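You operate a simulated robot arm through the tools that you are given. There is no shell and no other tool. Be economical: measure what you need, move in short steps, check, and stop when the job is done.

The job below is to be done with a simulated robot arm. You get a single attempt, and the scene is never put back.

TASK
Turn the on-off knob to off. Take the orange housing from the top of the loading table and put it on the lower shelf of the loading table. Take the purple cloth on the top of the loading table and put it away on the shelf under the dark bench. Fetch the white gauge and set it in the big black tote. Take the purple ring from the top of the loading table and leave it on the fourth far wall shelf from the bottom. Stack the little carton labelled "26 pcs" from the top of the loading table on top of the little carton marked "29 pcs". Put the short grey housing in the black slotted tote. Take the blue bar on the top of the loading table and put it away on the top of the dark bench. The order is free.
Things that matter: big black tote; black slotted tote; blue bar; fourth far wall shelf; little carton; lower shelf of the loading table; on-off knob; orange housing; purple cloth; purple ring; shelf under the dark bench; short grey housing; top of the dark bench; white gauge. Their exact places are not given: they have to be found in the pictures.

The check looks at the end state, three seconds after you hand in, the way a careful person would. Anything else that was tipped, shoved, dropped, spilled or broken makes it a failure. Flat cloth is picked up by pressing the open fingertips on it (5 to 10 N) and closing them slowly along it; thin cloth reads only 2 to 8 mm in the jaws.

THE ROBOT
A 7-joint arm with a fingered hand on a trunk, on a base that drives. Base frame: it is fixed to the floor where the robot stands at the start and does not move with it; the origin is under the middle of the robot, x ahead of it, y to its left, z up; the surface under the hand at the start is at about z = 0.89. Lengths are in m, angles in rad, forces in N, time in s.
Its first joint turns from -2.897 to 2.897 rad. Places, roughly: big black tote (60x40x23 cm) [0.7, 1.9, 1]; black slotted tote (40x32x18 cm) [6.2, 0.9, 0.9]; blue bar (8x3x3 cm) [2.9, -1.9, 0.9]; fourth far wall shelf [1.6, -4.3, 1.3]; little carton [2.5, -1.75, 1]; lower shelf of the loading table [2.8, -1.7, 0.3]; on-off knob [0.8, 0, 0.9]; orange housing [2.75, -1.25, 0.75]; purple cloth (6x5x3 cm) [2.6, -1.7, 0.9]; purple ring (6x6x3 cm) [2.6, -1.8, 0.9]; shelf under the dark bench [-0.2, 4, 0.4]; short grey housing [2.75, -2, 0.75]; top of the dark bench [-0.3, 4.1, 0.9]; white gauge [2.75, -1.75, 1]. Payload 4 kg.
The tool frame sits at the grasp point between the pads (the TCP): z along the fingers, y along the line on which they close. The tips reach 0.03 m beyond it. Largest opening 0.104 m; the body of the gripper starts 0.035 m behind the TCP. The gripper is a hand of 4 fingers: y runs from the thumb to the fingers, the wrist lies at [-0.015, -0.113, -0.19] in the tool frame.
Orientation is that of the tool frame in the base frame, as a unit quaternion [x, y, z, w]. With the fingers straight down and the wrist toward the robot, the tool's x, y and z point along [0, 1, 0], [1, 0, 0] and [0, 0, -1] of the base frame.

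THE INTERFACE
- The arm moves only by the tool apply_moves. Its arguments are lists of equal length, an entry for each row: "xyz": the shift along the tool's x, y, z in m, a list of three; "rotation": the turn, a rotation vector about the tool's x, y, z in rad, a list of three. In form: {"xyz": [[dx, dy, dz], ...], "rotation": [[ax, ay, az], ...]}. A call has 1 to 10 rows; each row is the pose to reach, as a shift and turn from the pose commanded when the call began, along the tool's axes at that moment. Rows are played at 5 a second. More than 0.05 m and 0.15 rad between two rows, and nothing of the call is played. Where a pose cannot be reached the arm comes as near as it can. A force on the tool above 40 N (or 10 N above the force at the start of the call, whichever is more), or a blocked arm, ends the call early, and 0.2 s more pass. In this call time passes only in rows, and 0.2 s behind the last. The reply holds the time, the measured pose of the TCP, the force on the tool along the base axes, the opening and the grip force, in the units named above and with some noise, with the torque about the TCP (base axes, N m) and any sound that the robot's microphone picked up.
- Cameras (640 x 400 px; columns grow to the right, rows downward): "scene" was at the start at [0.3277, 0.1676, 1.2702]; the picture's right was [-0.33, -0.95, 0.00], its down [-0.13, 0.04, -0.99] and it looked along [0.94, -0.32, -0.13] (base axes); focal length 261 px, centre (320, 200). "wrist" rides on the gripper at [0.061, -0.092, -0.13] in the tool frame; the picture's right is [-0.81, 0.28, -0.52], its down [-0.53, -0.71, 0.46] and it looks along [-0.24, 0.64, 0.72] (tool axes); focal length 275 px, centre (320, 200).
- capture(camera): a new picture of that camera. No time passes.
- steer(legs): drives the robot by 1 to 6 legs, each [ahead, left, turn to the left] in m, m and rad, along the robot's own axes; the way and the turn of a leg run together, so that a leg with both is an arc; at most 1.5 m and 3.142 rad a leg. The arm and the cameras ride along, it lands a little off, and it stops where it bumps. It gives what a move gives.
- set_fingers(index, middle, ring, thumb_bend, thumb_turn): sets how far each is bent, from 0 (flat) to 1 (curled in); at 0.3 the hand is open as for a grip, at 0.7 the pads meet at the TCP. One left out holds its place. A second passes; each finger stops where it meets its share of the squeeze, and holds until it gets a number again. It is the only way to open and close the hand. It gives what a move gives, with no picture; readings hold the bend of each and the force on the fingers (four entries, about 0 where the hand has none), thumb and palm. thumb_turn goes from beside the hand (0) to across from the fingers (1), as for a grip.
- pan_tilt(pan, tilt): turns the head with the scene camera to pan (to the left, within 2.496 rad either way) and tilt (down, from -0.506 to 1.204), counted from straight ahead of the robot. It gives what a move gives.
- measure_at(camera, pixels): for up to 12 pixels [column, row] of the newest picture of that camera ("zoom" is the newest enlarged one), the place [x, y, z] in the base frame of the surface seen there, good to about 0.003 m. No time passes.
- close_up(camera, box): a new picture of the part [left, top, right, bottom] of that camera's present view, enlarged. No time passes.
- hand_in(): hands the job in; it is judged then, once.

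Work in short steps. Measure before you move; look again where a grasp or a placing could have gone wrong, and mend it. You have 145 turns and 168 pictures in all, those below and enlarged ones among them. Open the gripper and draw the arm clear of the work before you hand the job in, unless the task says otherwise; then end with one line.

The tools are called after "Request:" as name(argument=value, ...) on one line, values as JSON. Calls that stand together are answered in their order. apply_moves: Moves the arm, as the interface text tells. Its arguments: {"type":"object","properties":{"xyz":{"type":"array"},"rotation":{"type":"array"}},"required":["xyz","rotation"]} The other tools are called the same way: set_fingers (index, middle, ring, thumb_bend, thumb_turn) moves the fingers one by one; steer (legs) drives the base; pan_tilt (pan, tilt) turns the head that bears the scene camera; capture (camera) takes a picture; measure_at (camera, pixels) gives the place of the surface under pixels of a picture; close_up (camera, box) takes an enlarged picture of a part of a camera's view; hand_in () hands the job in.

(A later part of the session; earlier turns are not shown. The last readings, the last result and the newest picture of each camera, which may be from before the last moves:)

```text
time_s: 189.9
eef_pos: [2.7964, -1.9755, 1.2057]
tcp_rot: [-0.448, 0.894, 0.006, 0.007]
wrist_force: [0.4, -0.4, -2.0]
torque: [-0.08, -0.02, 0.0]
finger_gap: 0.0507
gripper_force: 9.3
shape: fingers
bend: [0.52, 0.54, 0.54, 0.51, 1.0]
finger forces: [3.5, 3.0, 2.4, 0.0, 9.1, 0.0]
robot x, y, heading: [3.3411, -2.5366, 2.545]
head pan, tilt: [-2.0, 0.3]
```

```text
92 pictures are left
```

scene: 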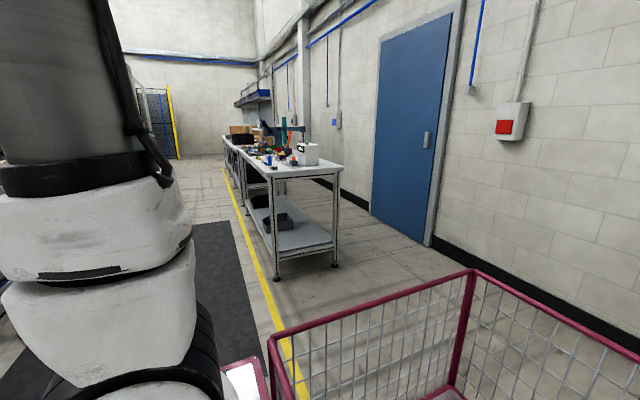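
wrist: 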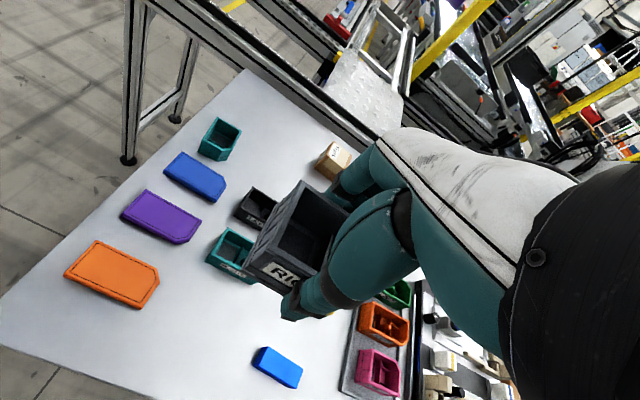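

The grey housing is held. The slotted tote lies down the aisle with benches; I zoom there and measure.

Request:
close_up(camera="scene", box=[180, 100, 360, 230])

Request:
measure_at(camera="scene", pixels=[[277, 279], [335, 265], [248, 213], [240, 225], [262, 290], [232, 145], [240, 138], [300, 165], [215, 225], [224, 165], [205, 160], [285, 222]])

```text
3.08 times, centred on (270, 165) of scene
```

zoom: 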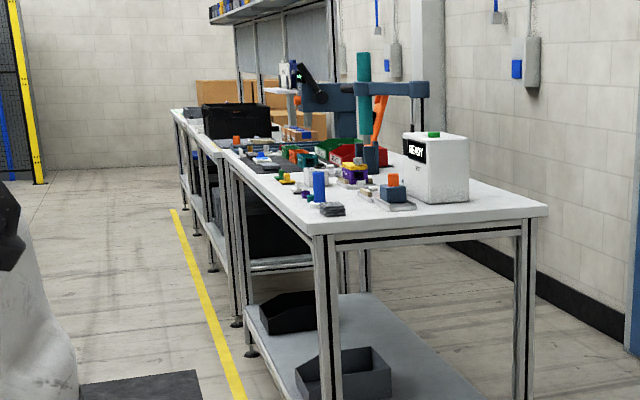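

```text
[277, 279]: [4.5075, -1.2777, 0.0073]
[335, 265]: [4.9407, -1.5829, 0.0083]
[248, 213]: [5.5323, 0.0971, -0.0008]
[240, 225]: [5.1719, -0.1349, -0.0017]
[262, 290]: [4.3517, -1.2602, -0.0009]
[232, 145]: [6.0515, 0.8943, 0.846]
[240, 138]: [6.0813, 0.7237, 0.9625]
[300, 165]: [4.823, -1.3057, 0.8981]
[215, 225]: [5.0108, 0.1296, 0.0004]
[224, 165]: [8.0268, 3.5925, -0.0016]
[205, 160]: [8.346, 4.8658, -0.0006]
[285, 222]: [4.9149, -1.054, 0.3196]
```

Bench front edge runs at U≈4.35, so I drive up the aisle at U≈3.9 facing along the bench, and stop short to look.

Request:
steer(legs=[[0, 0, -1.616], [0.3, 0.295, 0], [1.5, 0, 0], [1.2, 0, 0]])

Request:
pan_tilt(pan=-0.45, tilt=0.3)

Request:
capture(camera="scene")

```text
time_s: 209.2
eef_pos: [5.3856, 0.6722, 1.2059]
tcp_rot: [0.321, 0.947, -0.002, 0.01]
wrist_force: [0.2, -0.6, -1.5]
torque: [0.02, -0.02, -0.02]
finger_gap: 0.0502
gripper_force: 8.3
shape: fingers
bend: [0.53, 0.54, 0.54, 0.51, 1.0]
finger forces: [3.1, 2.7, 2.3, 0.0, 8.3, 0.0]
robot x, y, heading: [4.8165, 0.134, 0.957]
head pan, tilt: [-2.0, 0.3]
```

```text
time_s: 210.9
eef_pos: [5.3856, 0.672, 1.2057]
tcp_rot: [0.321, 0.947, -0.003, 0.009]
wrist_force: [-0.3, 0.1, -0.7]
torque: [-0.01, 0.02, 0.01]
finger_gap: 0.0502
gripper_force: 8.1
shape: fingers
bend: [0.53, 0.54, 0.54, 0.51, 1.0]
finger forces: [3.2, 2.8, 2.2, 0.1, 8.3, 0.1]
robot x, y, heading: [4.8206, 0.1315, 0.961]
head pan, tilt: [-0.45, 0.3]
```

```text
90 pictures are left
```

scene: 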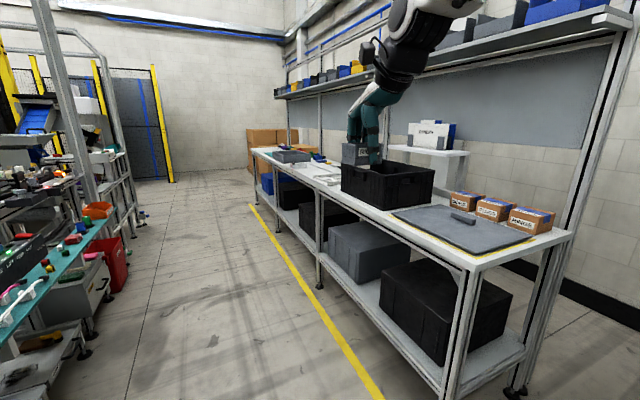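

The black tote stands on the bench at (388,185). I zoom to verify slots and measure its rim.

Request:
close_up(camera="scene", box=[320, 120, 460, 230])

Request:
measure_at(camera="scene", pixels=[[343, 167], [433, 171], [385, 182], [395, 162], [380, 205], [425, 200], [360, 185], [262, 155], [270, 165], [310, 190], [565, 232]])

```text
3.64 times, centred on (390, 175) of scene
```

zoom: 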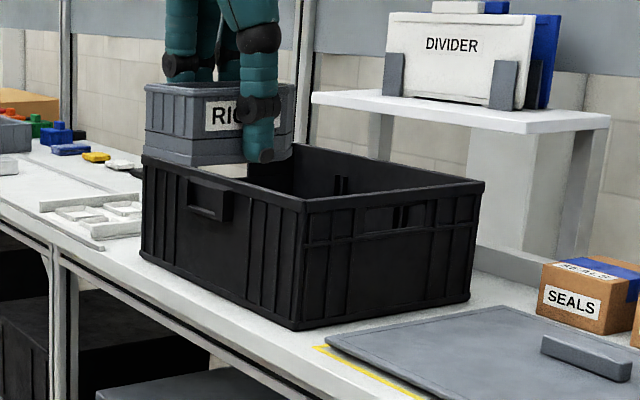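

```text
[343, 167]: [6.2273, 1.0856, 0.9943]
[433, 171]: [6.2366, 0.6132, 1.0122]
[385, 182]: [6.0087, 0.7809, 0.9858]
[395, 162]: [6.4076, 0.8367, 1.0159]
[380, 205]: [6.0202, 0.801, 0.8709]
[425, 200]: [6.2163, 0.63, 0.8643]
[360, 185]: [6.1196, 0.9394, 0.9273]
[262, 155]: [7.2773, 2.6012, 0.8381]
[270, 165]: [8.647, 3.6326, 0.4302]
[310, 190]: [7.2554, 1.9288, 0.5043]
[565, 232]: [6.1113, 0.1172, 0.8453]
```

It is the slotted tote: U 4.33–4.65, V 4.23–4.62, rim at 1.015. I drive alongside it.

Request:
steer(legs=[[0, 0, -0.033], [1.18, -0.06, 0]])

```text
time_s: 217.1
eef_pos: [6.1265, 1.5466, 1.2049]
tcp_rot: [0.33, 0.944, -0.002, 0.01]
wrist_force: [0.1, 0.0, -1.9]
torque: [0.0, 0.0, -0.02]
finger_gap: 0.0504
gripper_force: 8.1
shape: fingers
bend: [0.53, 0.54, 0.54, 0.51, 1.0]
finger forces: [3.2, 2.8, 2.2, 0.1, 8.3, 0.0]
robot x, y, heading: [5.5506, 1.0145, 0.941]
head pan, tilt: [-0.45, 0.3]
```

Now I swing the arm over to the tote in two calls, turning the hand with it.

Request:
apply_moves(xyz=[[-0.0347, -0.0312, 0], [-0.0694, -0.0624, 0], [-0.1041, -0.0936, 0], [-0.1388, -0.1248, 0], [-0.1735, -0.156, 0], [-0.2082, -0.1872, 0], [-0.2429, -0.2184, 0], [-0.2776, -0.2496, 0], [-0.3123, -0.2808, 0], [-0.347, -0.312, 0]], rotation=[[0, 0, 0.105], [0, 0, 0.21], [0, 0, 0.315], [0, 0, 0.42], [0, 0, 0.525], [0, 0, 0.63], [0, 0, 0.735], [0, 0, 0.84], [0, 0, 0.945], [0, 0, 1.05]])

Request:
pan_tilt(pan=-1.2, tilt=0.5)

Request:
capture(camera="scene")

```text
time_s: 219.3
eef_pos: [6.2039, 1.0847, 1.2107]
tcp_rot: [0.759, 0.651, 0.003, 0.009]
wrist_force: [-0.4, 0.4, -1.3]
torque: [-0.02, -0.02, 0.0]
finger_gap: 0.0501
gripper_force: 8.2
shape: fingers
bend: [0.53, 0.54, 0.54, 0.51, 1.0]
finger forces: [3.2, 2.7, 2.2, 0.0, 8.1, 0.0]
robot x, y, heading: [5.549, 1.0174, 0.94]
head pan, tilt: [-0.45, 0.3]
```

```text
time_s: 220.4
eef_pos: [6.2042, 1.0858, 1.2101]
tcp_rot: [0.758, 0.652, 0.002, 0.009]
wrist_force: [0.0, 0.3, -0.8]
torque: [0.01, 0.01, -0.01]
finger_gap: 0.0501
gripper_force: 7.9
shape: fingers
bend: [0.53, 0.54, 0.54, 0.51, 1.0]
finger forces: [3.0, 2.7, 2.2, 0.1, 8.1, 0.0]
robot x, y, heading: [5.5486, 1.0189, 0.939]
head pan, tilt: [-1.201, 0.499]
```

```text
88 pictures are left
```

scene: 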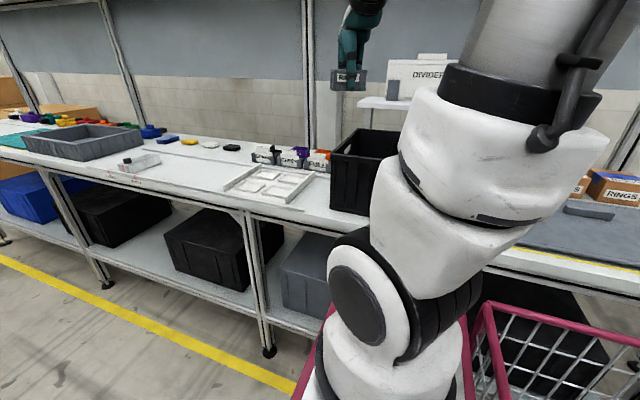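

Continue to above the tote centre, then look down with the wrist camera.

Request:
apply_moves(xyz=[[-0.044, 0.014, 0], [-0.088, 0.028, 0], [-0.132, 0.042, 0], [-0.176, 0.056, 0], [-0.221, 0.072, 0]], rotation=[[0, 0, 0.1], [0, 0, 0.2], [0, 0, 0.3], [0, 0, 0.4], [0, 0, 0.5]])

Request:
capture(camera="wrist")

Request:
measure_at(camera="wrist", pixels=[[150, 200], [200, 250], [250, 200], [200, 150], [300, 100], [100, 300]])

```text
time_s: 221.6
eef_pos: [6.2399, 0.8564, 1.2157]
tcp_rot: [0.897, 0.443, 0.006, 0.008]
wrist_force: [0.0, 0.3, -1.2]
torque: [-0.03, -0.03, 0.03]
finger_gap: 0.05
gripper_force: 8.2
shape: fingers
bend: [0.53, 0.54, 0.54, 0.51, 1.0]
finger forces: [3.0, 2.6, 2.1, 0.1, 8.1, 0.0]
robot x, y, heading: [5.5497, 1.0196, 0.943]
head pan, tilt: [-1.201, 0.499]
```

```text
87 pictures are left
```

wrist: 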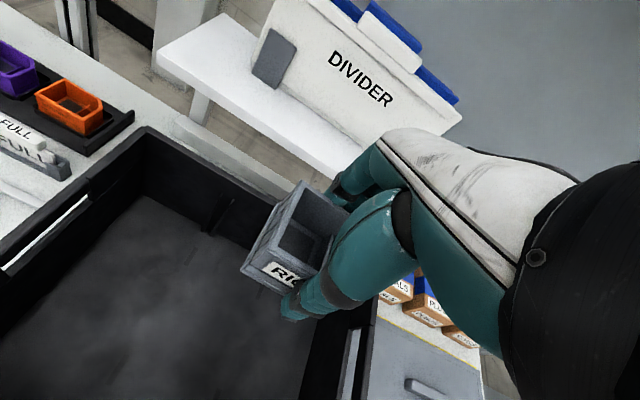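

```text
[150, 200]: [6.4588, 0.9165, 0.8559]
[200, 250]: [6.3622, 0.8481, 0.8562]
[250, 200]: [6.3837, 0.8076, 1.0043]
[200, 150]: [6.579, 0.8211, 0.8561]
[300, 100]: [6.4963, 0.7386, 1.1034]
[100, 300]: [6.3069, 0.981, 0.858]
```

The tote is empty with its floor at 0.856. I lower the housing in, shifting 4 cm deeper.

Request:
apply_moves(xyz=[[0, 0.02, 0.04], [0, 0.04, 0.08], [0, 0.04, 0.125], [0, 0.04, 0.17], [0, 0.04, 0.215], [0, 0.04, 0.26], [0, 0.04, 0.29], [0, 0.04, 0.31]], rotation=[[0, 0, 0], [0, 0, 0], [0, 0, 0], [0, 0, 0], [0, 0, 0], [0, 0, 0], [0, 0, 0], [0, 0, 0]])

Request:
capture(camera="wrist")

```text
time_s: 223.4
eef_pos: [6.2789, 0.828, 0.9042]
tcp_rot: [0.896, 0.444, 0.005, 0.008]
wrist_force: [0.0, 0.6, -0.9]
torque: [-0.03, -0.03, 0.03]
finger_gap: 0.05
gripper_force: 7.6
shape: fingers
bend: [0.53, 0.54, 0.54, 0.51, 1.0]
finger forces: [3.2, 2.6, 2.2, 0.0, 7.9, 0.0]
robot x, y, heading: [5.5506, 1.0182, 0.941]
head pan, tilt: [-1.201, 0.499]
```

```text
86 pictures are left
```

wrist: 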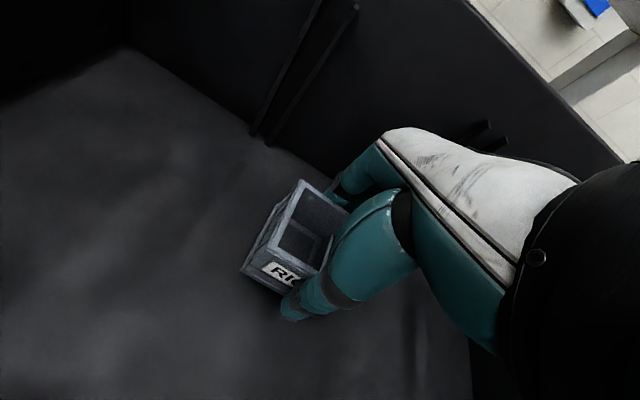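

About 8 mm remains; lower it, open, and rise straight out.

Request:
apply_moves(xyz=[[0, 0, 0.004], [0, 0, 0.008]], rotation=[[0, 0, 0], [0, 0, 0]])

Request:
set_fingers(index=0.38, middle=0.38, ring=0.38, thumb_bend=0.38)

Request:
apply_moves(xyz=[[0, 0, -0.04], [0, 0, -0.085], [0, 0, -0.13], [0, 0, -0.175], [0, 0, -0.22], [0, 0, -0.265], [0, 0, -0.31], [0, -0.03, -0.33]], rotation=[[0, 0, 0], [0, 0, 0], [0, 0, 0], [0, 0, 0], [0, 0, 0], [0, 0, 0], [0, 0, 0], [0, 0, 0]])

Request:
capture(camera="wrist")

```text
time_s: 224.0
eef_pos: [6.2793, 0.8295, 0.8958]
tcp_rot: [0.896, 0.444, 0.005, 0.008]
wrist_force: [0.7, 0.1, -1.5]
torque: [0.01, -0.02, 0.01]
finger_gap: 0.0498
gripper_force: 8.2
shape: fingers
bend: [0.53, 0.54, 0.54, 0.51, 1.0]
finger forces: [3.1, 2.7, 2.2, 0.0, 7.8, 0.0]
robot x, y, heading: [5.5526, 1.0161, 0.942]
head pan, tilt: [-1.201, 0.499]
```

```text
time_s: 225.0
eef_pos: [6.2787, 0.8285, 0.8973]
tcp_rot: [0.896, 0.445, 0.004, 0.008]
wrist_force: [0.2, -0.3, 0.5]
torque: [0.02, -0.03, 0.01]
finger_gap: 0.0825
gripper_force: 0.0
shape: fingers
bend: [0.38, 0.38, 0.38, 0.38, 0.99]
finger forces: [0.0, 0.0, 0.0, 0.1, 0.0, 0.0]
robot x, y, heading: [5.5469, 1.0168, 0.938]
head pan, tilt: [-1.201, 0.499]
```

```text
time_s: 226.8
eef_pos: [6.2483, 0.8522, 1.2268]
tcp_rot: [0.896, 0.444, 0.005, 0.007]
wrist_force: [0.1, 0.1, -0.5]
torque: [-0.02, -0.01, 0.0]
finger_gap: 0.0827
gripper_force: 0.1
shape: fingers
bend: [0.38, 0.38, 0.38, 0.38, 0.99]
finger forces: [0.1, 0.0, 0.1, 0.0, 0.0, 0.0]
robot x, y, heading: [5.5502, 1.0151, 0.937]
head pan, tilt: [-1.201, 0.499]
```

```text
85 pictures are left
```

wrist: 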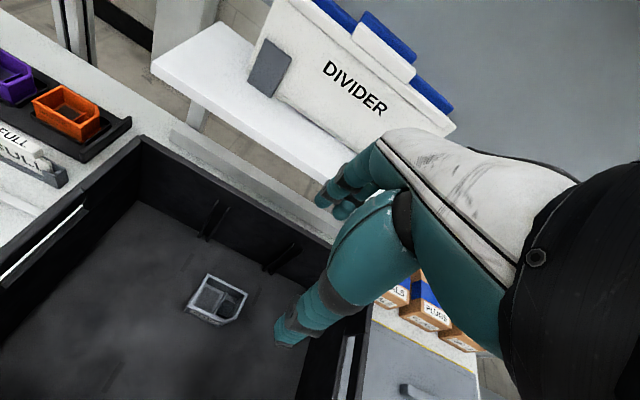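

The grey housing lies in the slotted tote. I swing the arm back to the front.

Request:
apply_moves(xyz=[[0.032, -0.0333, 0], [0.064, -0.0667, 0], [0.096, -0.1, 0], [0.128, -0.1333, 0], [0.16, -0.1667, 0], [0.192, -0.2, 0], [0.224, -0.2333, 0], [0.256, -0.2667, 0], [0.288, -0.3, 0], [0.32, -0.333, 0]], rotation=[[0, 0, -0.105], [0, 0, -0.21], [0, 0, -0.315], [0, 0, -0.42], [0, 0, -0.525], [0, 0, -0.63], [0, 0, -0.735], [0, 0, -0.84], [0, 0, -0.945], [0, 0, -1.05]])

Request:
apply_moves(xyz=[[-0.002, 0.04, 0], [-0.004, 0.08, 0], [-0.006, 0.12, 0], [-0.008, 0.16, 0], [-0.01, 0.19, 0]], rotation=[[0, 0, -0.1], [0, 0, -0.2], [0, 0, -0.3], [0, 0, -0.4], [0, 0, -0.52]])

Request:
capture(camera="scene")

```text
time_s: 229.0
eef_pos: [6.1794, 1.3032, 1.2215]
tcp_rot: [0.553, 0.833, -0.001, 0.01]
wrist_force: [-0.4, -0.3, 0.3]
torque: [0.03, 0.0, -0.01]
finger_gap: 0.0824
gripper_force: 0.0
shape: fingers
bend: [0.38, 0.38, 0.38, 0.38, 0.99]
finger forces: [0.1, 0.0, 0.0, 0.0, 0.0, 0.1]
robot x, y, heading: [5.5525, 1.0161, 0.937]
head pan, tilt: [-1.201, 0.499]
```

```text
time_s: 230.2
eef_pos: [6.3585, 1.3725, 1.2241]
tcp_rot: [0.32, 0.947, -0.001, 0.01]
wrist_force: [-0.9, -0.8, 1.1]
torque: [0.02, -0.06, 0.0]
finger_gap: 0.0828
gripper_force: 0.0
shape: fingers
bend: [0.38, 0.38, 0.38, 0.38, 0.99]
finger forces: [0.0, 0.0, 0.1, 0.0, 0.0, 0.1]
robot x, y, heading: [5.5503, 1.0202, 0.94]
head pan, tilt: [-1.201, 0.499]
```

```text
84 pictures are left
```

scene: 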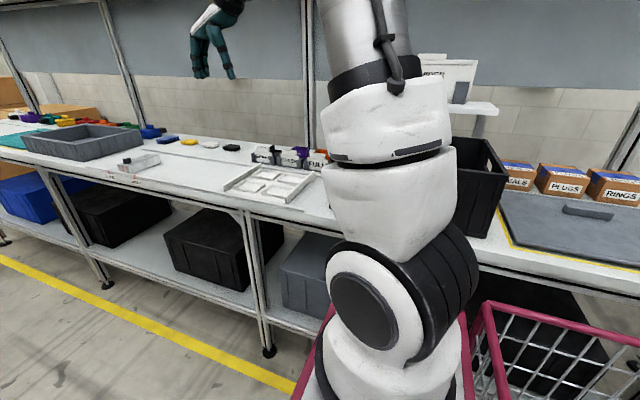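

The hand is still a bit over toward the bench; I bring it 0.3 m in, and drive back to the loading table.

Request:
apply_moves(xyz=[[0.05, 0, 0], [0.1, 0, 0], [0.15, 0, 0], [0.2, 0, 0], [0.25, 0, 0], [0.3, 0, 0]], rotation=[[0, 0, 0], [0, 0, 0], [0, 0, 0], [0, 0, 0], [0, 0, 0], [0, 0, 0]])

Request:
steer(legs=[[-1.5, 0, 0], [-1.5, 0, 0], [-1.0, 0, 0], [0, -0.4, 0], [0, 0, 1.557]])

Request:
pan_tilt(pan=-0.2, tilt=0.65)

Request:
capture(camera="scene")

```text
time_s: 231.6
eef_pos: [6.1165, 1.5545, 1.2147]
tcp_rot: [0.32, 0.947, -0.001, 0.01]
wrist_force: [0.3, 0.0, 0.4]
torque: [-0.02, -0.01, -0.03]
finger_gap: 0.0826
gripper_force: 0.2
shape: fingers
bend: [0.38, 0.38, 0.38, 0.38, 0.99]
finger forces: [0.0, 0.1, 0.0, 0.0, 0.0, 0.1]
robot x, y, heading: [5.5459, 1.0152, 0.94]
head pan, tilt: [-1.201, 0.499]
```

```text
time_s: 256.9
eef_pos: [2.974, -1.9448, 1.2141]
tcp_rot: [-0.446, 0.895, 0.005, 0.008]
wrist_force: [-0.3, -0.4, 0.5]
torque: [-0.02, -0.02, 0.0]
finger_gap: 0.0825
gripper_force: 0.0
shape: fingers
bend: [0.38, 0.38, 0.38, 0.38, 0.99]
finger forces: [0.1, 0.0, 0.0, 0.0, 0.0, 0.0]
robot x, y, heading: [3.5137, -2.5087, 2.524]
head pan, tilt: [-1.201, 0.499]
```

```text
time_s: 258.2
eef_pos: [2.9722, -1.9445, 1.2144]
tcp_rot: [-0.446, 0.895, 0.004, 0.008]
wrist_force: [0.5, 0.0, -0.7]
torque: [0.01, -0.01, 0.01]
finger_gap: 0.083
gripper_force: 0.1
shape: fingers
bend: [0.38, 0.38, 0.38, 0.38, 0.99]
finger forces: [0.1, 0.0, 0.0, 0.0, 0.1, 0.0]
robot x, y, heading: [3.5174, -2.5081, 2.526]
head pan, tilt: [-0.201, 0.649]
```

```text
83 pictures are left
```

scene: 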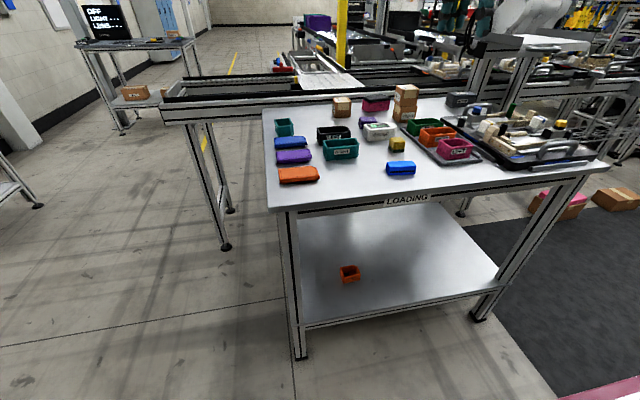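

I zoom on the gauge and neighbours.

Request:
close_up(camera="scene", box=[320, 100, 430, 180])

Request:
measure_at(camera="zoom", pixels=[[262, 135], [440, 130], [455, 145], [275, 160], [350, 145], [275, 225], [290, 225], [440, 215], [350, 190], [385, 215], [290, 100], [450, 165]])

```text
5.00 times, centred on (375, 140) of scene
```

zoom: 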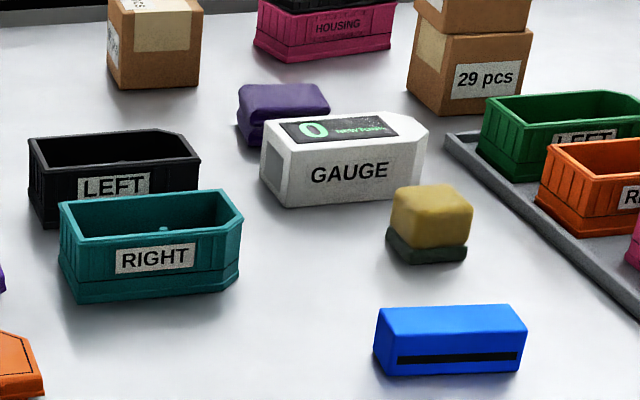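

```text
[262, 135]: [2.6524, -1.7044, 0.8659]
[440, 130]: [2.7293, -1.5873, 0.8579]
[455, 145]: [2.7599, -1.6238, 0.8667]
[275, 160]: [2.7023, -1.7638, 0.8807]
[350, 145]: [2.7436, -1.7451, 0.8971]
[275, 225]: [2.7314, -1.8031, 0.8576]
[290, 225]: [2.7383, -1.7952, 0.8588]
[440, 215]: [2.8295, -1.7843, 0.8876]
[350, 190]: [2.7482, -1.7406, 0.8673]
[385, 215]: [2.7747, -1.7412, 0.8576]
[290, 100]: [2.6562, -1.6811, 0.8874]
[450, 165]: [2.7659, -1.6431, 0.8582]
```

Request:
measure_at(camera="zoom", pixels=[[278, 122], [395, 116], [422, 130], [408, 146], [292, 154], [292, 202], [400, 192], [262, 175], [390, 225], [350, 112], [395, 205]])

```text
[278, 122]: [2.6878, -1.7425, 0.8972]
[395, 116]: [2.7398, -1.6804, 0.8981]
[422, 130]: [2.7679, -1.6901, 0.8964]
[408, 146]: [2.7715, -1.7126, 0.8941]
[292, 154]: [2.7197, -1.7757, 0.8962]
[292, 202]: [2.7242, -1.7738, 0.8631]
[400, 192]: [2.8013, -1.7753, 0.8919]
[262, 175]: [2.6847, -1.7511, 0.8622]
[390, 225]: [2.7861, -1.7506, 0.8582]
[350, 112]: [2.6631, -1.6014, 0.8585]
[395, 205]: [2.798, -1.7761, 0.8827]
```

The folded cloth lies 3 cm behind the gauge, so I take the cloth first. I measure it.

Request:
measure_at(camera="zoom", pixels=[[242, 92], [318, 86], [328, 105], [250, 112], [285, 98], [240, 130], [255, 142], [222, 145], [345, 105], [175, 135], [195, 155]])

Request:
close_up(camera="scene", box=[355, 108, 395, 136])

```text
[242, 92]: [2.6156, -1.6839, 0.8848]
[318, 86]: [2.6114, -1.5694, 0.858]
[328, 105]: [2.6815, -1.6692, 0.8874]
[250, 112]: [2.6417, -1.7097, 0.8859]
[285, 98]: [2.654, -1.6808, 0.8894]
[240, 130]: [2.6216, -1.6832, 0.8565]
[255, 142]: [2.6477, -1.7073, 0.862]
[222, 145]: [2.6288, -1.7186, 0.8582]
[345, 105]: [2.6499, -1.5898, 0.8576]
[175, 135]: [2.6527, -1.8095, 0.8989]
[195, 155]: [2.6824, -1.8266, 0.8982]
```

```text
14.29 times, centred on (375, 122) of scene
```

zoom: 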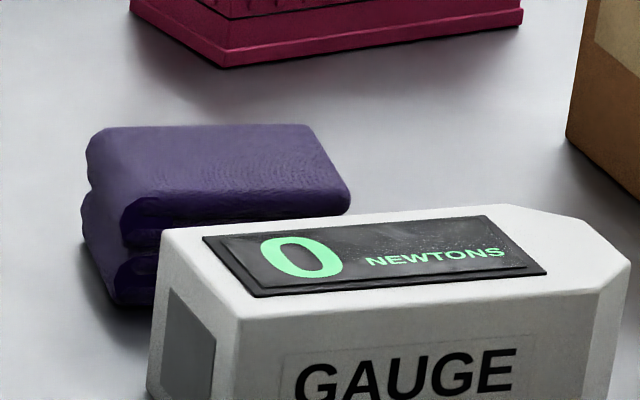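

Cloth: U 3.10–3.15, V 0.215–0.28, top 0.889. I drive a bit closer, then go above it with the hand turned to grip along its long side.

Request:
steer(legs=[[0.22, 0, -0.026]])

Request:
set_fingers(index=0.34, middle=0.34, ring=0.34, thumb_bend=0.34)

```text
time_s: 259.9
eef_pos: [2.8094, -1.8024, 1.214]
tcp_rot: [-0.437, 0.899, 0.005, 0.008]
wrist_force: [0.3, 0.2, 0.7]
torque: [0.02, -0.02, -0.04]
finger_gap: 0.0829
gripper_force: 0.1
shape: fingers
bend: [0.38, 0.38, 0.38, 0.38, 0.99]
finger forces: [0.0, 0.0, 0.0, 0.1, 0.1, 0.0]
robot x, y, heading: [3.3381, -2.3786, 2.502]
head pan, tilt: [-0.201, 0.649]
```

```text
time_s: 260.9
eef_pos: [2.808, -1.8028, 1.2142]
tcp_rot: [-0.436, 0.9, 0.004, 0.007]
wrist_force: [0.0, 0.3, 0.7]
torque: [0.0, 0.01, 0.02]
finger_gap: 0.0928
gripper_force: 0.1
shape: fingers
bend: [0.34, 0.34, 0.34, 0.34, 0.98]
finger forces: [0.1, 0.0, 0.0, 0.0, 0.0, 0.0]
robot x, y, heading: [3.3382, -2.3789, 2.497]
head pan, tilt: [-0.201, 0.649]
```

Request:
apply_moves(xyz=[[0, 0.0204, 0.02], [0, 0.0408, 0.04], [0, 0.0612, 0.06], [0, 0.0816, 0.08], [0, 0.102, 0.1], [0, 0.1224, 0.12], [0, 0.1428, 0.14], [0, 0.1632, 0.16], [0, 0.1836, 0.18], [0, 0.204, 0.2]], rotation=[[0, 0, 0.148], [0, 0, 0.296], [0, 0, 0.444], [0, 0, 0.592], [0, 0, 0.74], [0, 0, 0.888], [0, 0, 1.036], [0, 0, 1.184], [0, 0, 1.332], [0, 0, 1.48]])

Request:
apply_moves(xyz=[[0, 0, 0.025], [0, 0, 0.06]], rotation=[[0, 0, 0.03], [0, 0, 0.066]])

Request:
capture(camera="wrist")

Request:
capture(camera="scene")

Request:
measure_at(camera="wrist", pixels=[[285, 345], [322, 197], [340, 208], [300, 240], [280, 270], [300, 280]])

```text
time_s: 263.1
eef_pos: [2.6499, -1.6728, 1.0157]
tcp_rot: [0.285, 0.958, 0.009, 0.001]
wrist_force: [0.0, -0.3, 0.9]
torque: [-0.01, 0.01, 0.02]
finger_gap: 0.0929
gripper_force: 0.0
shape: fingers
bend: [0.34, 0.34, 0.34, 0.34, 0.98]
finger forces: [0.1, 0.1, 0.0, 0.0, 0.0, 0.1]
robot x, y, heading: [3.3369, -2.3783, 2.497]
head pan, tilt: [-0.201, 0.649]
```

```text
time_s: 263.7
eef_pos: [2.6522, -1.6708, 0.9552]
tcp_rot: [0.316, 0.949, 0.01, 0.001]
wrist_force: [-0.5, -0.6, -1.1]
torque: [0.0, 0.01, 0.01]
finger_gap: 0.0926
gripper_force: 0.0
shape: fingers
bend: [0.34, 0.34, 0.34, 0.34, 0.98]
finger forces: [0.0, 0.0, 0.0, 0.0, 0.0, 0.0]
robot x, y, heading: [3.3383, -2.3747, 2.498]
head pan, tilt: [-0.201, 0.649]
```

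```text
80 pictures are left
```

wrist: 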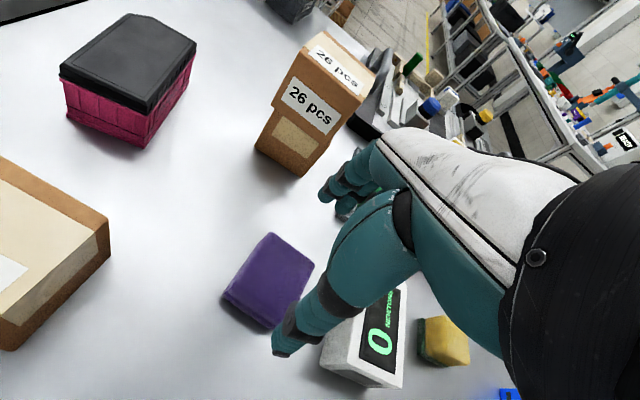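

```text
79 pictures are left
```

scene: 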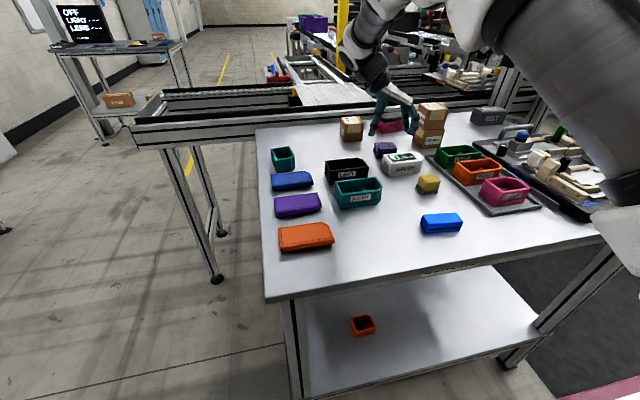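

```text
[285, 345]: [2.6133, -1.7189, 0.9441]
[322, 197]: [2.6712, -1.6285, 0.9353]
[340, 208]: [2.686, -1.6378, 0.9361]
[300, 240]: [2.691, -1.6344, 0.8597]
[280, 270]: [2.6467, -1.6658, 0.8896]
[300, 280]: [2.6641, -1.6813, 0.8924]
```

Tips straddle the cloth (V 0.193–0.30). Lower to z≈0.892 and close in stages.

Request:
apply_moves(xyz=[[0, 0, 0.03], [0, 0, 0.062]], rotation=[[0, 0, 0], [0, 0, 0]])

Request:
set_fingers(index=0.5, middle=0.5, ring=0.5, thumb_bend=0.5)

Request:
set_fingers(index=0.58, middle=0.58, ring=0.58, thumb_bend=0.58)

Request:
apply_moves(xyz=[[0, 0, -0.03], [0, 0, -0.07], [0, 0, -0.11], [0, 0, -0.15]], rotation=[[0, 0, 0], [0, 0, 0], [0, 0, 0], [0, 0, 0]])

Request:
capture(camera="wrist")

Request:
capture(camera="scene")

```text
time_s: 264.3
eef_pos: [2.6534, -1.6717, 0.8928]
tcp_rot: [0.316, 0.949, 0.01, 0.002]
wrist_force: [-1.2, 0.2, 0.7]
torque: [0.02, -0.02, -0.01]
finger_gap: 0.0928
gripper_force: 0.2
shape: fingers
bend: [0.34, 0.34, 0.34, 0.34, 0.98]
finger forces: [0.0, 0.1, 0.0, 0.0, 0.1, 0.0]
robot x, y, heading: [3.3416, -2.3757, 2.495]
head pan, tilt: [-0.201, 0.649]
```

```text
time_s: 265.3
eef_pos: [2.6531, -1.6721, 0.8945]
tcp_rot: [0.316, 0.949, 0.01, 0.002]
wrist_force: [2.2, 2.1, 10.2]
torque: [0.39, -0.38, 0.08]
finger_gap: 0.0584
gripper_force: 7.5
shape: fingers
bend: [0.48, 0.47, 0.5, 0.48, 1.0]
finger forces: [2.3, 10.9, 0.2, 0.0, 2.3, 0.0]
robot x, y, heading: [3.337, -2.3773, 2.494]
head pan, tilt: [-0.201, 0.649]
```

```text
time_s: 266.3
eef_pos: [2.6541, -1.6713, 0.8949]
tcp_rot: [0.315, 0.949, 0.01, 0.001]
wrist_force: [2.0, 4.6, 16.5]
torque: [0.57, -0.6, 0.06]
finger_gap: 0.0557
gripper_force: 18.1
shape: fingers
bend: [0.49, 0.5, 0.57, 0.5, 1.0]
finger forces: [7.3, 19.4, 0.0, 0.0, 8.8, 0.0]
robot x, y, heading: [3.3391, -2.3756, 2.497]
head pan, tilt: [-0.201, 0.649]
```

```text
time_s: 267.3
eef_pos: [2.6515, -1.6741, 1.0435]
tcp_rot: [0.316, 0.949, 0.01, 0.002]
wrist_force: [-0.2, -0.4, -1.0]
torque: [0.02, -0.03, -0.01]
finger_gap: 0.0556
gripper_force: 10.2
shape: fingers
bend: [0.5, 0.52, 0.57, 0.5, 1.0]
finger forces: [6.3, 4.2, 0.1, 0.1, 10.5, 0.0]
robot x, y, heading: [3.3409, -2.3774, 2.497]
head pan, tilt: [-0.201, 0.649]
```

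```text
78 pictures are left
```

wrist: 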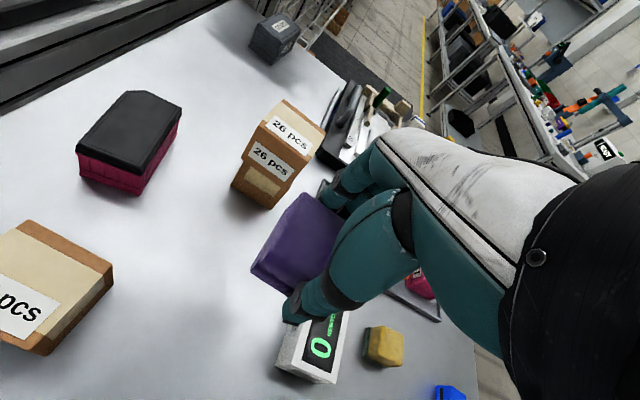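

```text
77 pictures are left
```

scene: 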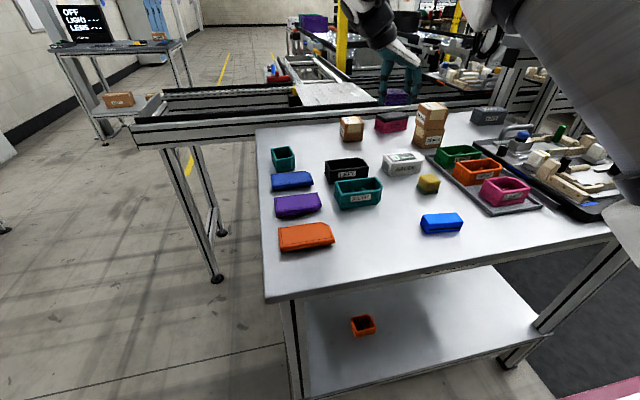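

The cloth is held. I pull the arm in with the wrist toward me, then drive round to the corridor toward the dark bench.

Request:
apply_moves(xyz=[[-0.02, 0, -0.02], [-0.04, 0, -0.04], [-0.06, 0, -0.06], [-0.08, 0, -0.08], [-0.1, 0, -0.1], [-0.12, 0, -0.12], [-0.14, 0, -0.14], [-0.16, 0, -0.155], [-0.18, 0, -0.16], [-0.2, 0, -0.16]], rotation=[[0, 0, -0.148], [0, 0, -0.296], [0, 0, -0.444], [0, 0, -0.592], [0, 0, -0.74], [0, 0, -0.888], [0, 0, -1.036], [0, 0, -1.184], [0, 0, -1.332], [0, 0, -1.48]])

Request:
steer(legs=[[-0.1, 1.3, 0], [1.4, 0, 0], [1.2, -0.1, 0], [0.75, -0.8, 0], [1.5, 0, 0], [1.5, 0, 0]])

Request:
pan_tilt(pan=-0.8, tilt=0.2)

Request:
capture(camera="scene")

```text
time_s: 269.5
eef_pos: [2.8085, -1.7974, 1.2023]
tcp_rot: [-0.407, 0.913, 0.005, 0.008]
wrist_force: [-1.2, -0.5, -0.9]
torque: [-0.03, -0.05, -0.01]
finger_gap: 0.0558
gripper_force: 10.7
shape: fingers
bend: [0.5, 0.52, 0.57, 0.5, 1.0]
finger forces: [6.2, 4.1, 0.0, 0.1, 10.5, 0.0]
robot x, y, heading: [3.3426, -2.3773, 2.491]
head pan, tilt: [-0.201, 0.649]
```

```text
time_s: 307.5
eef_pos: [-2.2844, 1.7797, 1.2032]
tcp_rot: [-0.392, 0.92, 0.006, 0.008]
wrist_force: [0.8, -0.3, 0.7]
torque: [-0.04, 0.02, -0.01]
finger_gap: 0.0557
gripper_force: 10.5
shape: fingers
bend: [0.5, 0.52, 0.57, 0.5, 1.0]
finger forces: [6.2, 4.2, 0.0, 0.1, 10.3, 0.0]
robot x, y, heading: [-1.7716, 1.181, 2.466]
head pan, tilt: [-0.201, 0.649]
```

```text
time_s: 308.5
eef_pos: [-2.2848, 1.7802, 1.2021]
tcp_rot: [-0.391, 0.92, 0.006, 0.008]
wrist_force: [0.9, -0.3, -0.4]
torque: [0.05, -0.01, -0.01]
finger_gap: 0.0554
gripper_force: 9.5
shape: fingers
bend: [0.5, 0.52, 0.57, 0.5, 1.0]
finger forces: [6.2, 4.3, 0.1, 0.0, 10.4, 0.0]
robot x, y, heading: [-1.7712, 1.1834, 2.464]
head pan, tilt: [-0.799, 0.201]
```

```text
76 pictures are left
```

scene: 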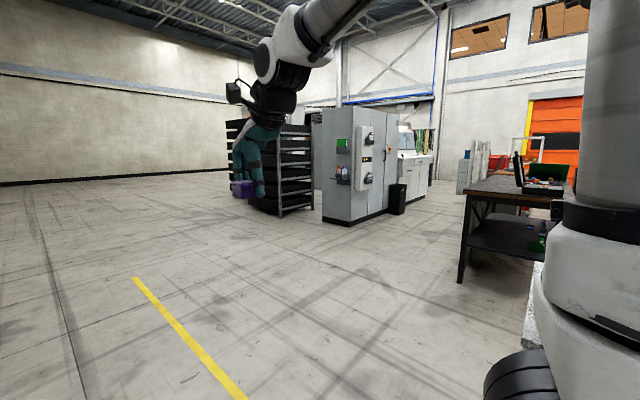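

The dark bench with its under-shelf shows at (500,210). I pan further right and measure.

Request:
measure_at(camera="scene", pixels=[[460, 281], [495, 238], [500, 187], [470, 180], [398, 213], [520, 290], [545, 235], [300, 212], [440, 260]])

Request:
pan_tilt(pan=-1.5, tilt=0.35)

Request:
capture(camera="scene")

```text
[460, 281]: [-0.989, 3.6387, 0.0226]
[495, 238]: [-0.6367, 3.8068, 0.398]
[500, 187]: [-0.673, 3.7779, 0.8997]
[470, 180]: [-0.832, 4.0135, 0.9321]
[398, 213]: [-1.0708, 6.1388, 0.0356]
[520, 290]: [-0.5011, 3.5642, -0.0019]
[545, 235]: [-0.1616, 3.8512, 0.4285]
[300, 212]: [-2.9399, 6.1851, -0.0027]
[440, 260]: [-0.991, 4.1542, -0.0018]
```

```text
time_s: 309.5
eef_pos: [-2.2836, 1.7804, 1.2023]
tcp_rot: [-0.391, 0.92, 0.006, 0.009]
wrist_force: [-0.8, -0.6, -0.3]
torque: [-0.02, -0.03, 0.01]
finger_gap: 0.0558
gripper_force: 10.7
shape: fingers
bend: [0.5, 0.52, 0.57, 0.5, 1.0]
finger forces: [6.2, 4.2, 0.1, 0.0, 10.4, 0.0]
robot x, y, heading: [-1.7731, 1.1818, 2.463]
head pan, tilt: [-1.499, 0.351]
```

```text
75 pictures are left
```

scene: 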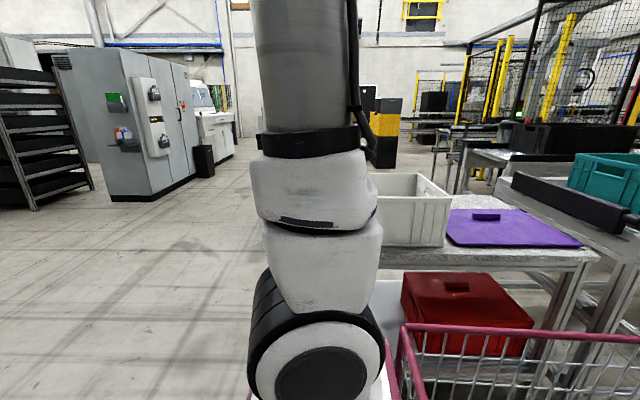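

Bench front edge is at y≈3.6, aligned with the base axes, shelf z≈0.40–0.43. I measure the white-tote table that I must clear.

Request:
measure_at(camera="scene", pixels=[[383, 246], [445, 246], [500, 225], [590, 255], [385, 330], [405, 290], [520, 350], [360, 205], [500, 165], [540, 210], [460, 300], [375, 215]])

```text
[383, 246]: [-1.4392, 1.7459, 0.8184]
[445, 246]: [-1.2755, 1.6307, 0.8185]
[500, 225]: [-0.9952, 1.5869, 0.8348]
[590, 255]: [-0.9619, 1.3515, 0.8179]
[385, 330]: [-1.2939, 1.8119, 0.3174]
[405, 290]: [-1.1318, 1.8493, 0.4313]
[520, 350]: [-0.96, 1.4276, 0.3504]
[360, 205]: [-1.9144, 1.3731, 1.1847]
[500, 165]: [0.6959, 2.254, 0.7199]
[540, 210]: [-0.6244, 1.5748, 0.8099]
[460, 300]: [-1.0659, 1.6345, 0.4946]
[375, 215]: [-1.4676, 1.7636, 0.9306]
```

I pull the hand in 0.18 m, drive past the table's end and turn to face the bench direction, then look right.

Request:
apply_moves(xyz=[[0, -0.045, 0], [0, -0.09, 0], [0, -0.135, 0], [0, -0.18, 0]], rotation=[[0, 0, 0], [0, 0, 0], [0, 0, 0], [0, 0, 0]])

Request:
steer(legs=[[1.1, 0, 0], [0, 0, -0.892], [0.95, 0, 0]])

Request:
pan_tilt(pan=-0.9, tilt=0.3)

Request:
capture(camera="scene")

```text
time_s: 310.5
eef_pos: [-2.1591, 1.6567, 1.2011]
tcp_rot: [-0.392, 0.92, 0.005, 0.008]
wrist_force: [-0.6, 0.4, -0.9]
torque: [-0.01, -0.03, 0.0]
finger_gap: 0.0556
gripper_force: 10.4
shape: fingers
bend: [0.5, 0.52, 0.57, 0.5, 1.0]
finger forces: [6.3, 4.2, 0.1, 0.0, 10.4, 0.1]
robot x, y, heading: [-1.7758, 1.1806, 2.464]
head pan, tilt: [-1.499, 0.351]
```

```text
time_s: 323.0
eef_pos: [-2.4651, 3.3959, 1.2016]
tcp_rot: [0.054, 0.999, 0.001, 0.01]
wrist_force: [-0.1, 0.6, 0.0]
torque: [0.02, -0.04, -0.01]
finger_gap: 0.0554
gripper_force: 10.0
shape: fingers
bend: [0.5, 0.53, 0.57, 0.5, 1.0]
finger forces: [6.0, 4.0, 0.0, 0.0, 10.1, 0.0]
robot x, y, heading: [-2.603, 2.8032, 1.55]
head pan, tilt: [-1.499, 0.351]
```

```text
time_s: 324.0
eef_pos: [-2.4646, 3.3969, 1.2021]
tcp_rot: [0.054, 0.998, 0.0, 0.01]
wrist_force: [-0.1, -0.1, -0.2]
torque: [-0.03, 0.01, -0.02]
finger_gap: 0.0554
gripper_force: 10.6
shape: fingers
bend: [0.5, 0.53, 0.57, 0.5, 1.0]
finger forces: [6.1, 4.0, 0.1, 0.0, 10.0, 0.0]
robot x, y, heading: [-2.6045, 2.8029, 1.549]
head pan, tilt: [-0.901, 0.3]
```

```text
74 pictures are left
```

scene: 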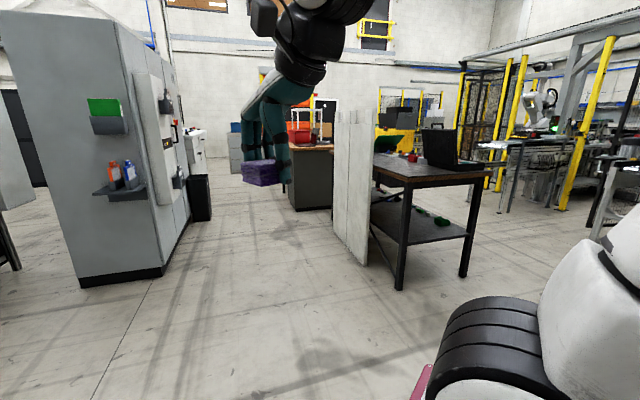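

I measure the bench: legs (398,286), (464,274), top and shelf.

Request:
measure_at(camera="scene", pixels=[[398, 287], [464, 275], [410, 185], [484, 175], [420, 240], [465, 232], [430, 225], [440, 217], [385, 160], [415, 157], [360, 260], [440, 165]])

Request:
close_up(camera="scene", box=[340, 110, 540, 300])

```text
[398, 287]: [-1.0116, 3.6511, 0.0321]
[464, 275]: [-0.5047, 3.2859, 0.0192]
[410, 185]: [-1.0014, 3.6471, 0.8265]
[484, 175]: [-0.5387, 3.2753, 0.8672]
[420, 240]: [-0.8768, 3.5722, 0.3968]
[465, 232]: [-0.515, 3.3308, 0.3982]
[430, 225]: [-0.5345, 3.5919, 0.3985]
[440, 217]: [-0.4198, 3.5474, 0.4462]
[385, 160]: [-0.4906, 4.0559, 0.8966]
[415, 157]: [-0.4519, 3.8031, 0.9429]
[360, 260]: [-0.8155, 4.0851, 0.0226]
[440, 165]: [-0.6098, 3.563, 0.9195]
```

```text
2.11 times, centred on (440, 205) of scene
```

zoom: 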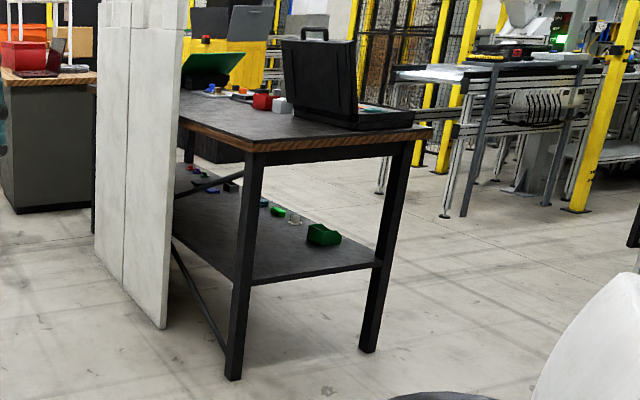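

The bench runs along +v; its open end lies at V≈2.32 between U -3.0 and -2.38, with the shelf at 0.398. I drive to face that end and lower the arm before it.

Request:
steer(legs=[[0, 0, -0.622], [0, -0.96, 0], [0.5, 0, 0]])

Request:
apply_moves(xyz=[[0, 0, 0.045], [0, 0, 0.09], [0, 0, 0.135], [0, 0, 0.18], [0, 0, 0.225], [0, 0, 0.27], [0, 0, 0.315], [0, 0, 0.36], [0, 0, 0.4]], rotation=[[0, 0, 0], [0, 0, 0], [0, 0, 0], [0, 0, 0], [0, 0, 0], [0, 0, 0], [0, 0, 0], [0, 0, 0], [0, 0, 0]])

Request:
pan_tilt(pan=-0.2, tilt=0.7)

Request:
capture(camera="scene")

```text
time_s: 333.3
eef_pos: [-1.0707, 3.0406, 1.2021]
tcp_rot: [0.352, 0.936, -0.001, 0.009]
wrist_force: [-0.1, -0.1, -0.7]
torque: [0.02, -0.03, 0.01]
finger_gap: 0.0554
gripper_force: 10.1
shape: fingers
bend: [0.5, 0.53, 0.57, 0.5, 1.0]
finger forces: [5.9, 4.0, 0.0, 0.0, 9.8, 0.0]
robot x, y, heading: [-1.5255, 2.635, 0.939]
head pan, tilt: [-0.901, 0.3]
```

```text
time_s: 335.3
eef_pos: [-1.0007, 3.0944, 0.7847]
tcp_rot: [0.352, 0.936, -0.003, 0.009]
wrist_force: [-0.7, -0.4, -0.8]
torque: [0.01, -0.03, -0.01]
finger_gap: 0.0547
gripper_force: 9.1
shape: fingers
bend: [0.51, 0.53, 0.57, 0.5, 1.0]
finger forces: [5.6, 3.7, 0.0, 0.1, 9.2, 0.0]
out of reach, approached as far as the arm can: row 4, 5, 6, 7, 8, 9
robot x, y, heading: [-1.5262, 2.6332, 0.939]
head pan, tilt: [-0.901, 0.3]
```

```text
time_s: 336.4
eef_pos: [-1.0003, 3.0936, 0.7859]
tcp_rot: [0.352, 0.936, -0.002, 0.008]
wrist_force: [-0.4, -0.1, 0.4]
torque: [0.0, 0.02, 0.03]
finger_gap: 0.0547
gripper_force: 9.3
shape: fingers
bend: [0.51, 0.53, 0.57, 0.5, 1.0]
finger forces: [5.5, 3.7, 0.0, 0.0, 9.2, 0.1]
robot x, y, heading: [-1.5256, 2.6307, 0.94]
head pan, tilt: [-0.201, 0.7]
```

```text
72 pictures are left
```

scene: 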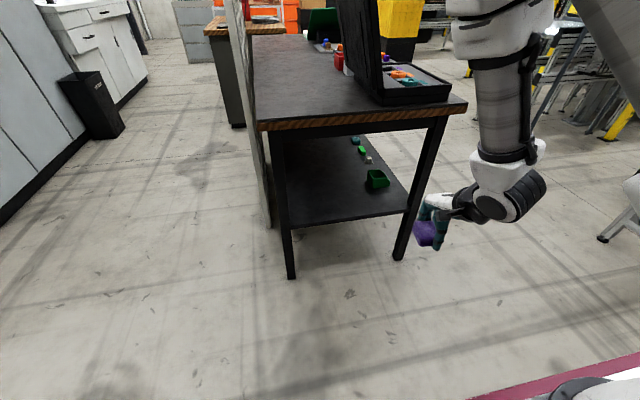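

Too close for lowering fully. I back off 0.25 m, extend slightly, and go down with a forward tilt.

Request:
steer(legs=[[-0.25, 0, 0]])

Request:
apply_moves(xyz=[[0, 0.04, 0], [0, 0.08, 0.02], [0, 0.12, 0.04], [0, 0.15, 0.08], [0, 0.16, 0.12], [0, 0.16, 0.165], [0, 0.16, 0.21], [0, 0.16, 0.255], [0, 0.16, 0.3]], rotation=[[0, 0, 0], [0, 0, 0], [0, 0, 0], [-0.04, 0, 0], [-0.08, 0, 0], [-0.12, 0, 0], [-0.16, 0, 0], [-0.2, 0, 0], [-0.22, 0, 0]])

Request:
capture(camera="scene")

Request:
measure_at(camera="scene", pixels=[[320, 195], [375, 180], [330, 215], [300, 120]])

```text
time_s: 338.2
eef_pos: [-1.1481, 2.8935, 0.786]
tcp_rot: [0.352, 0.936, -0.003, 0.009]
wrist_force: [0.6, 0.1, 0.0]
torque: [-0.01, 0.03, 0.0]
finger_gap: 0.0549
gripper_force: 9.1
shape: fingers
bend: [0.51, 0.53, 0.57, 0.5, 1.0]
finger forces: [5.6, 3.6, 0.0, 0.0, 9.3, 0.0]
robot x, y, heading: [-1.6753, 2.4313, 0.939]
head pan, tilt: [-0.201, 0.7]
```

```text
time_s: 340.2
eef_pos: [-1.0369, 3.0095, 0.4866]
tcp_rot: [0.349, 0.93, 0.101, 0.049]
wrist_force: [0.1, -0.2, -1.2]
torque: [-0.01, 0.0, -0.01]
finger_gap: 0.0544
gripper_force: 9.3
shape: fingers
bend: [0.51, 0.53, 0.57, 0.5, 1.0]
finger forces: [5.4, 3.6, 0.0, 0.0, 9.1, 0.0]
robot x, y, heading: [-1.6714, 2.4306, 0.939]
head pan, tilt: [-0.201, 0.7]
```

```text
71 pictures are left
```

scene: 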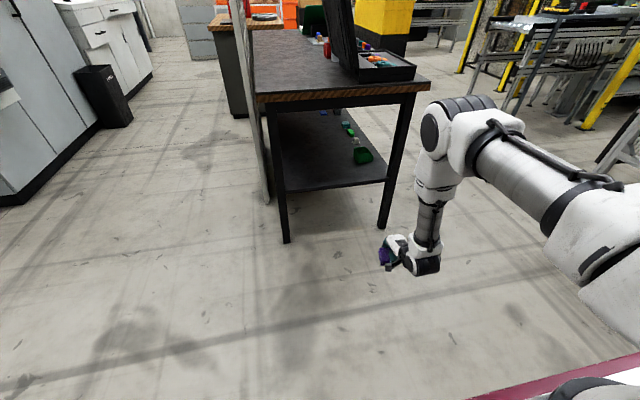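

```text
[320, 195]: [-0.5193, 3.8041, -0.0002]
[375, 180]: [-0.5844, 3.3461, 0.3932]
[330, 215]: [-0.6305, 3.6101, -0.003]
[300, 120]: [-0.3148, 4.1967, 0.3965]
```

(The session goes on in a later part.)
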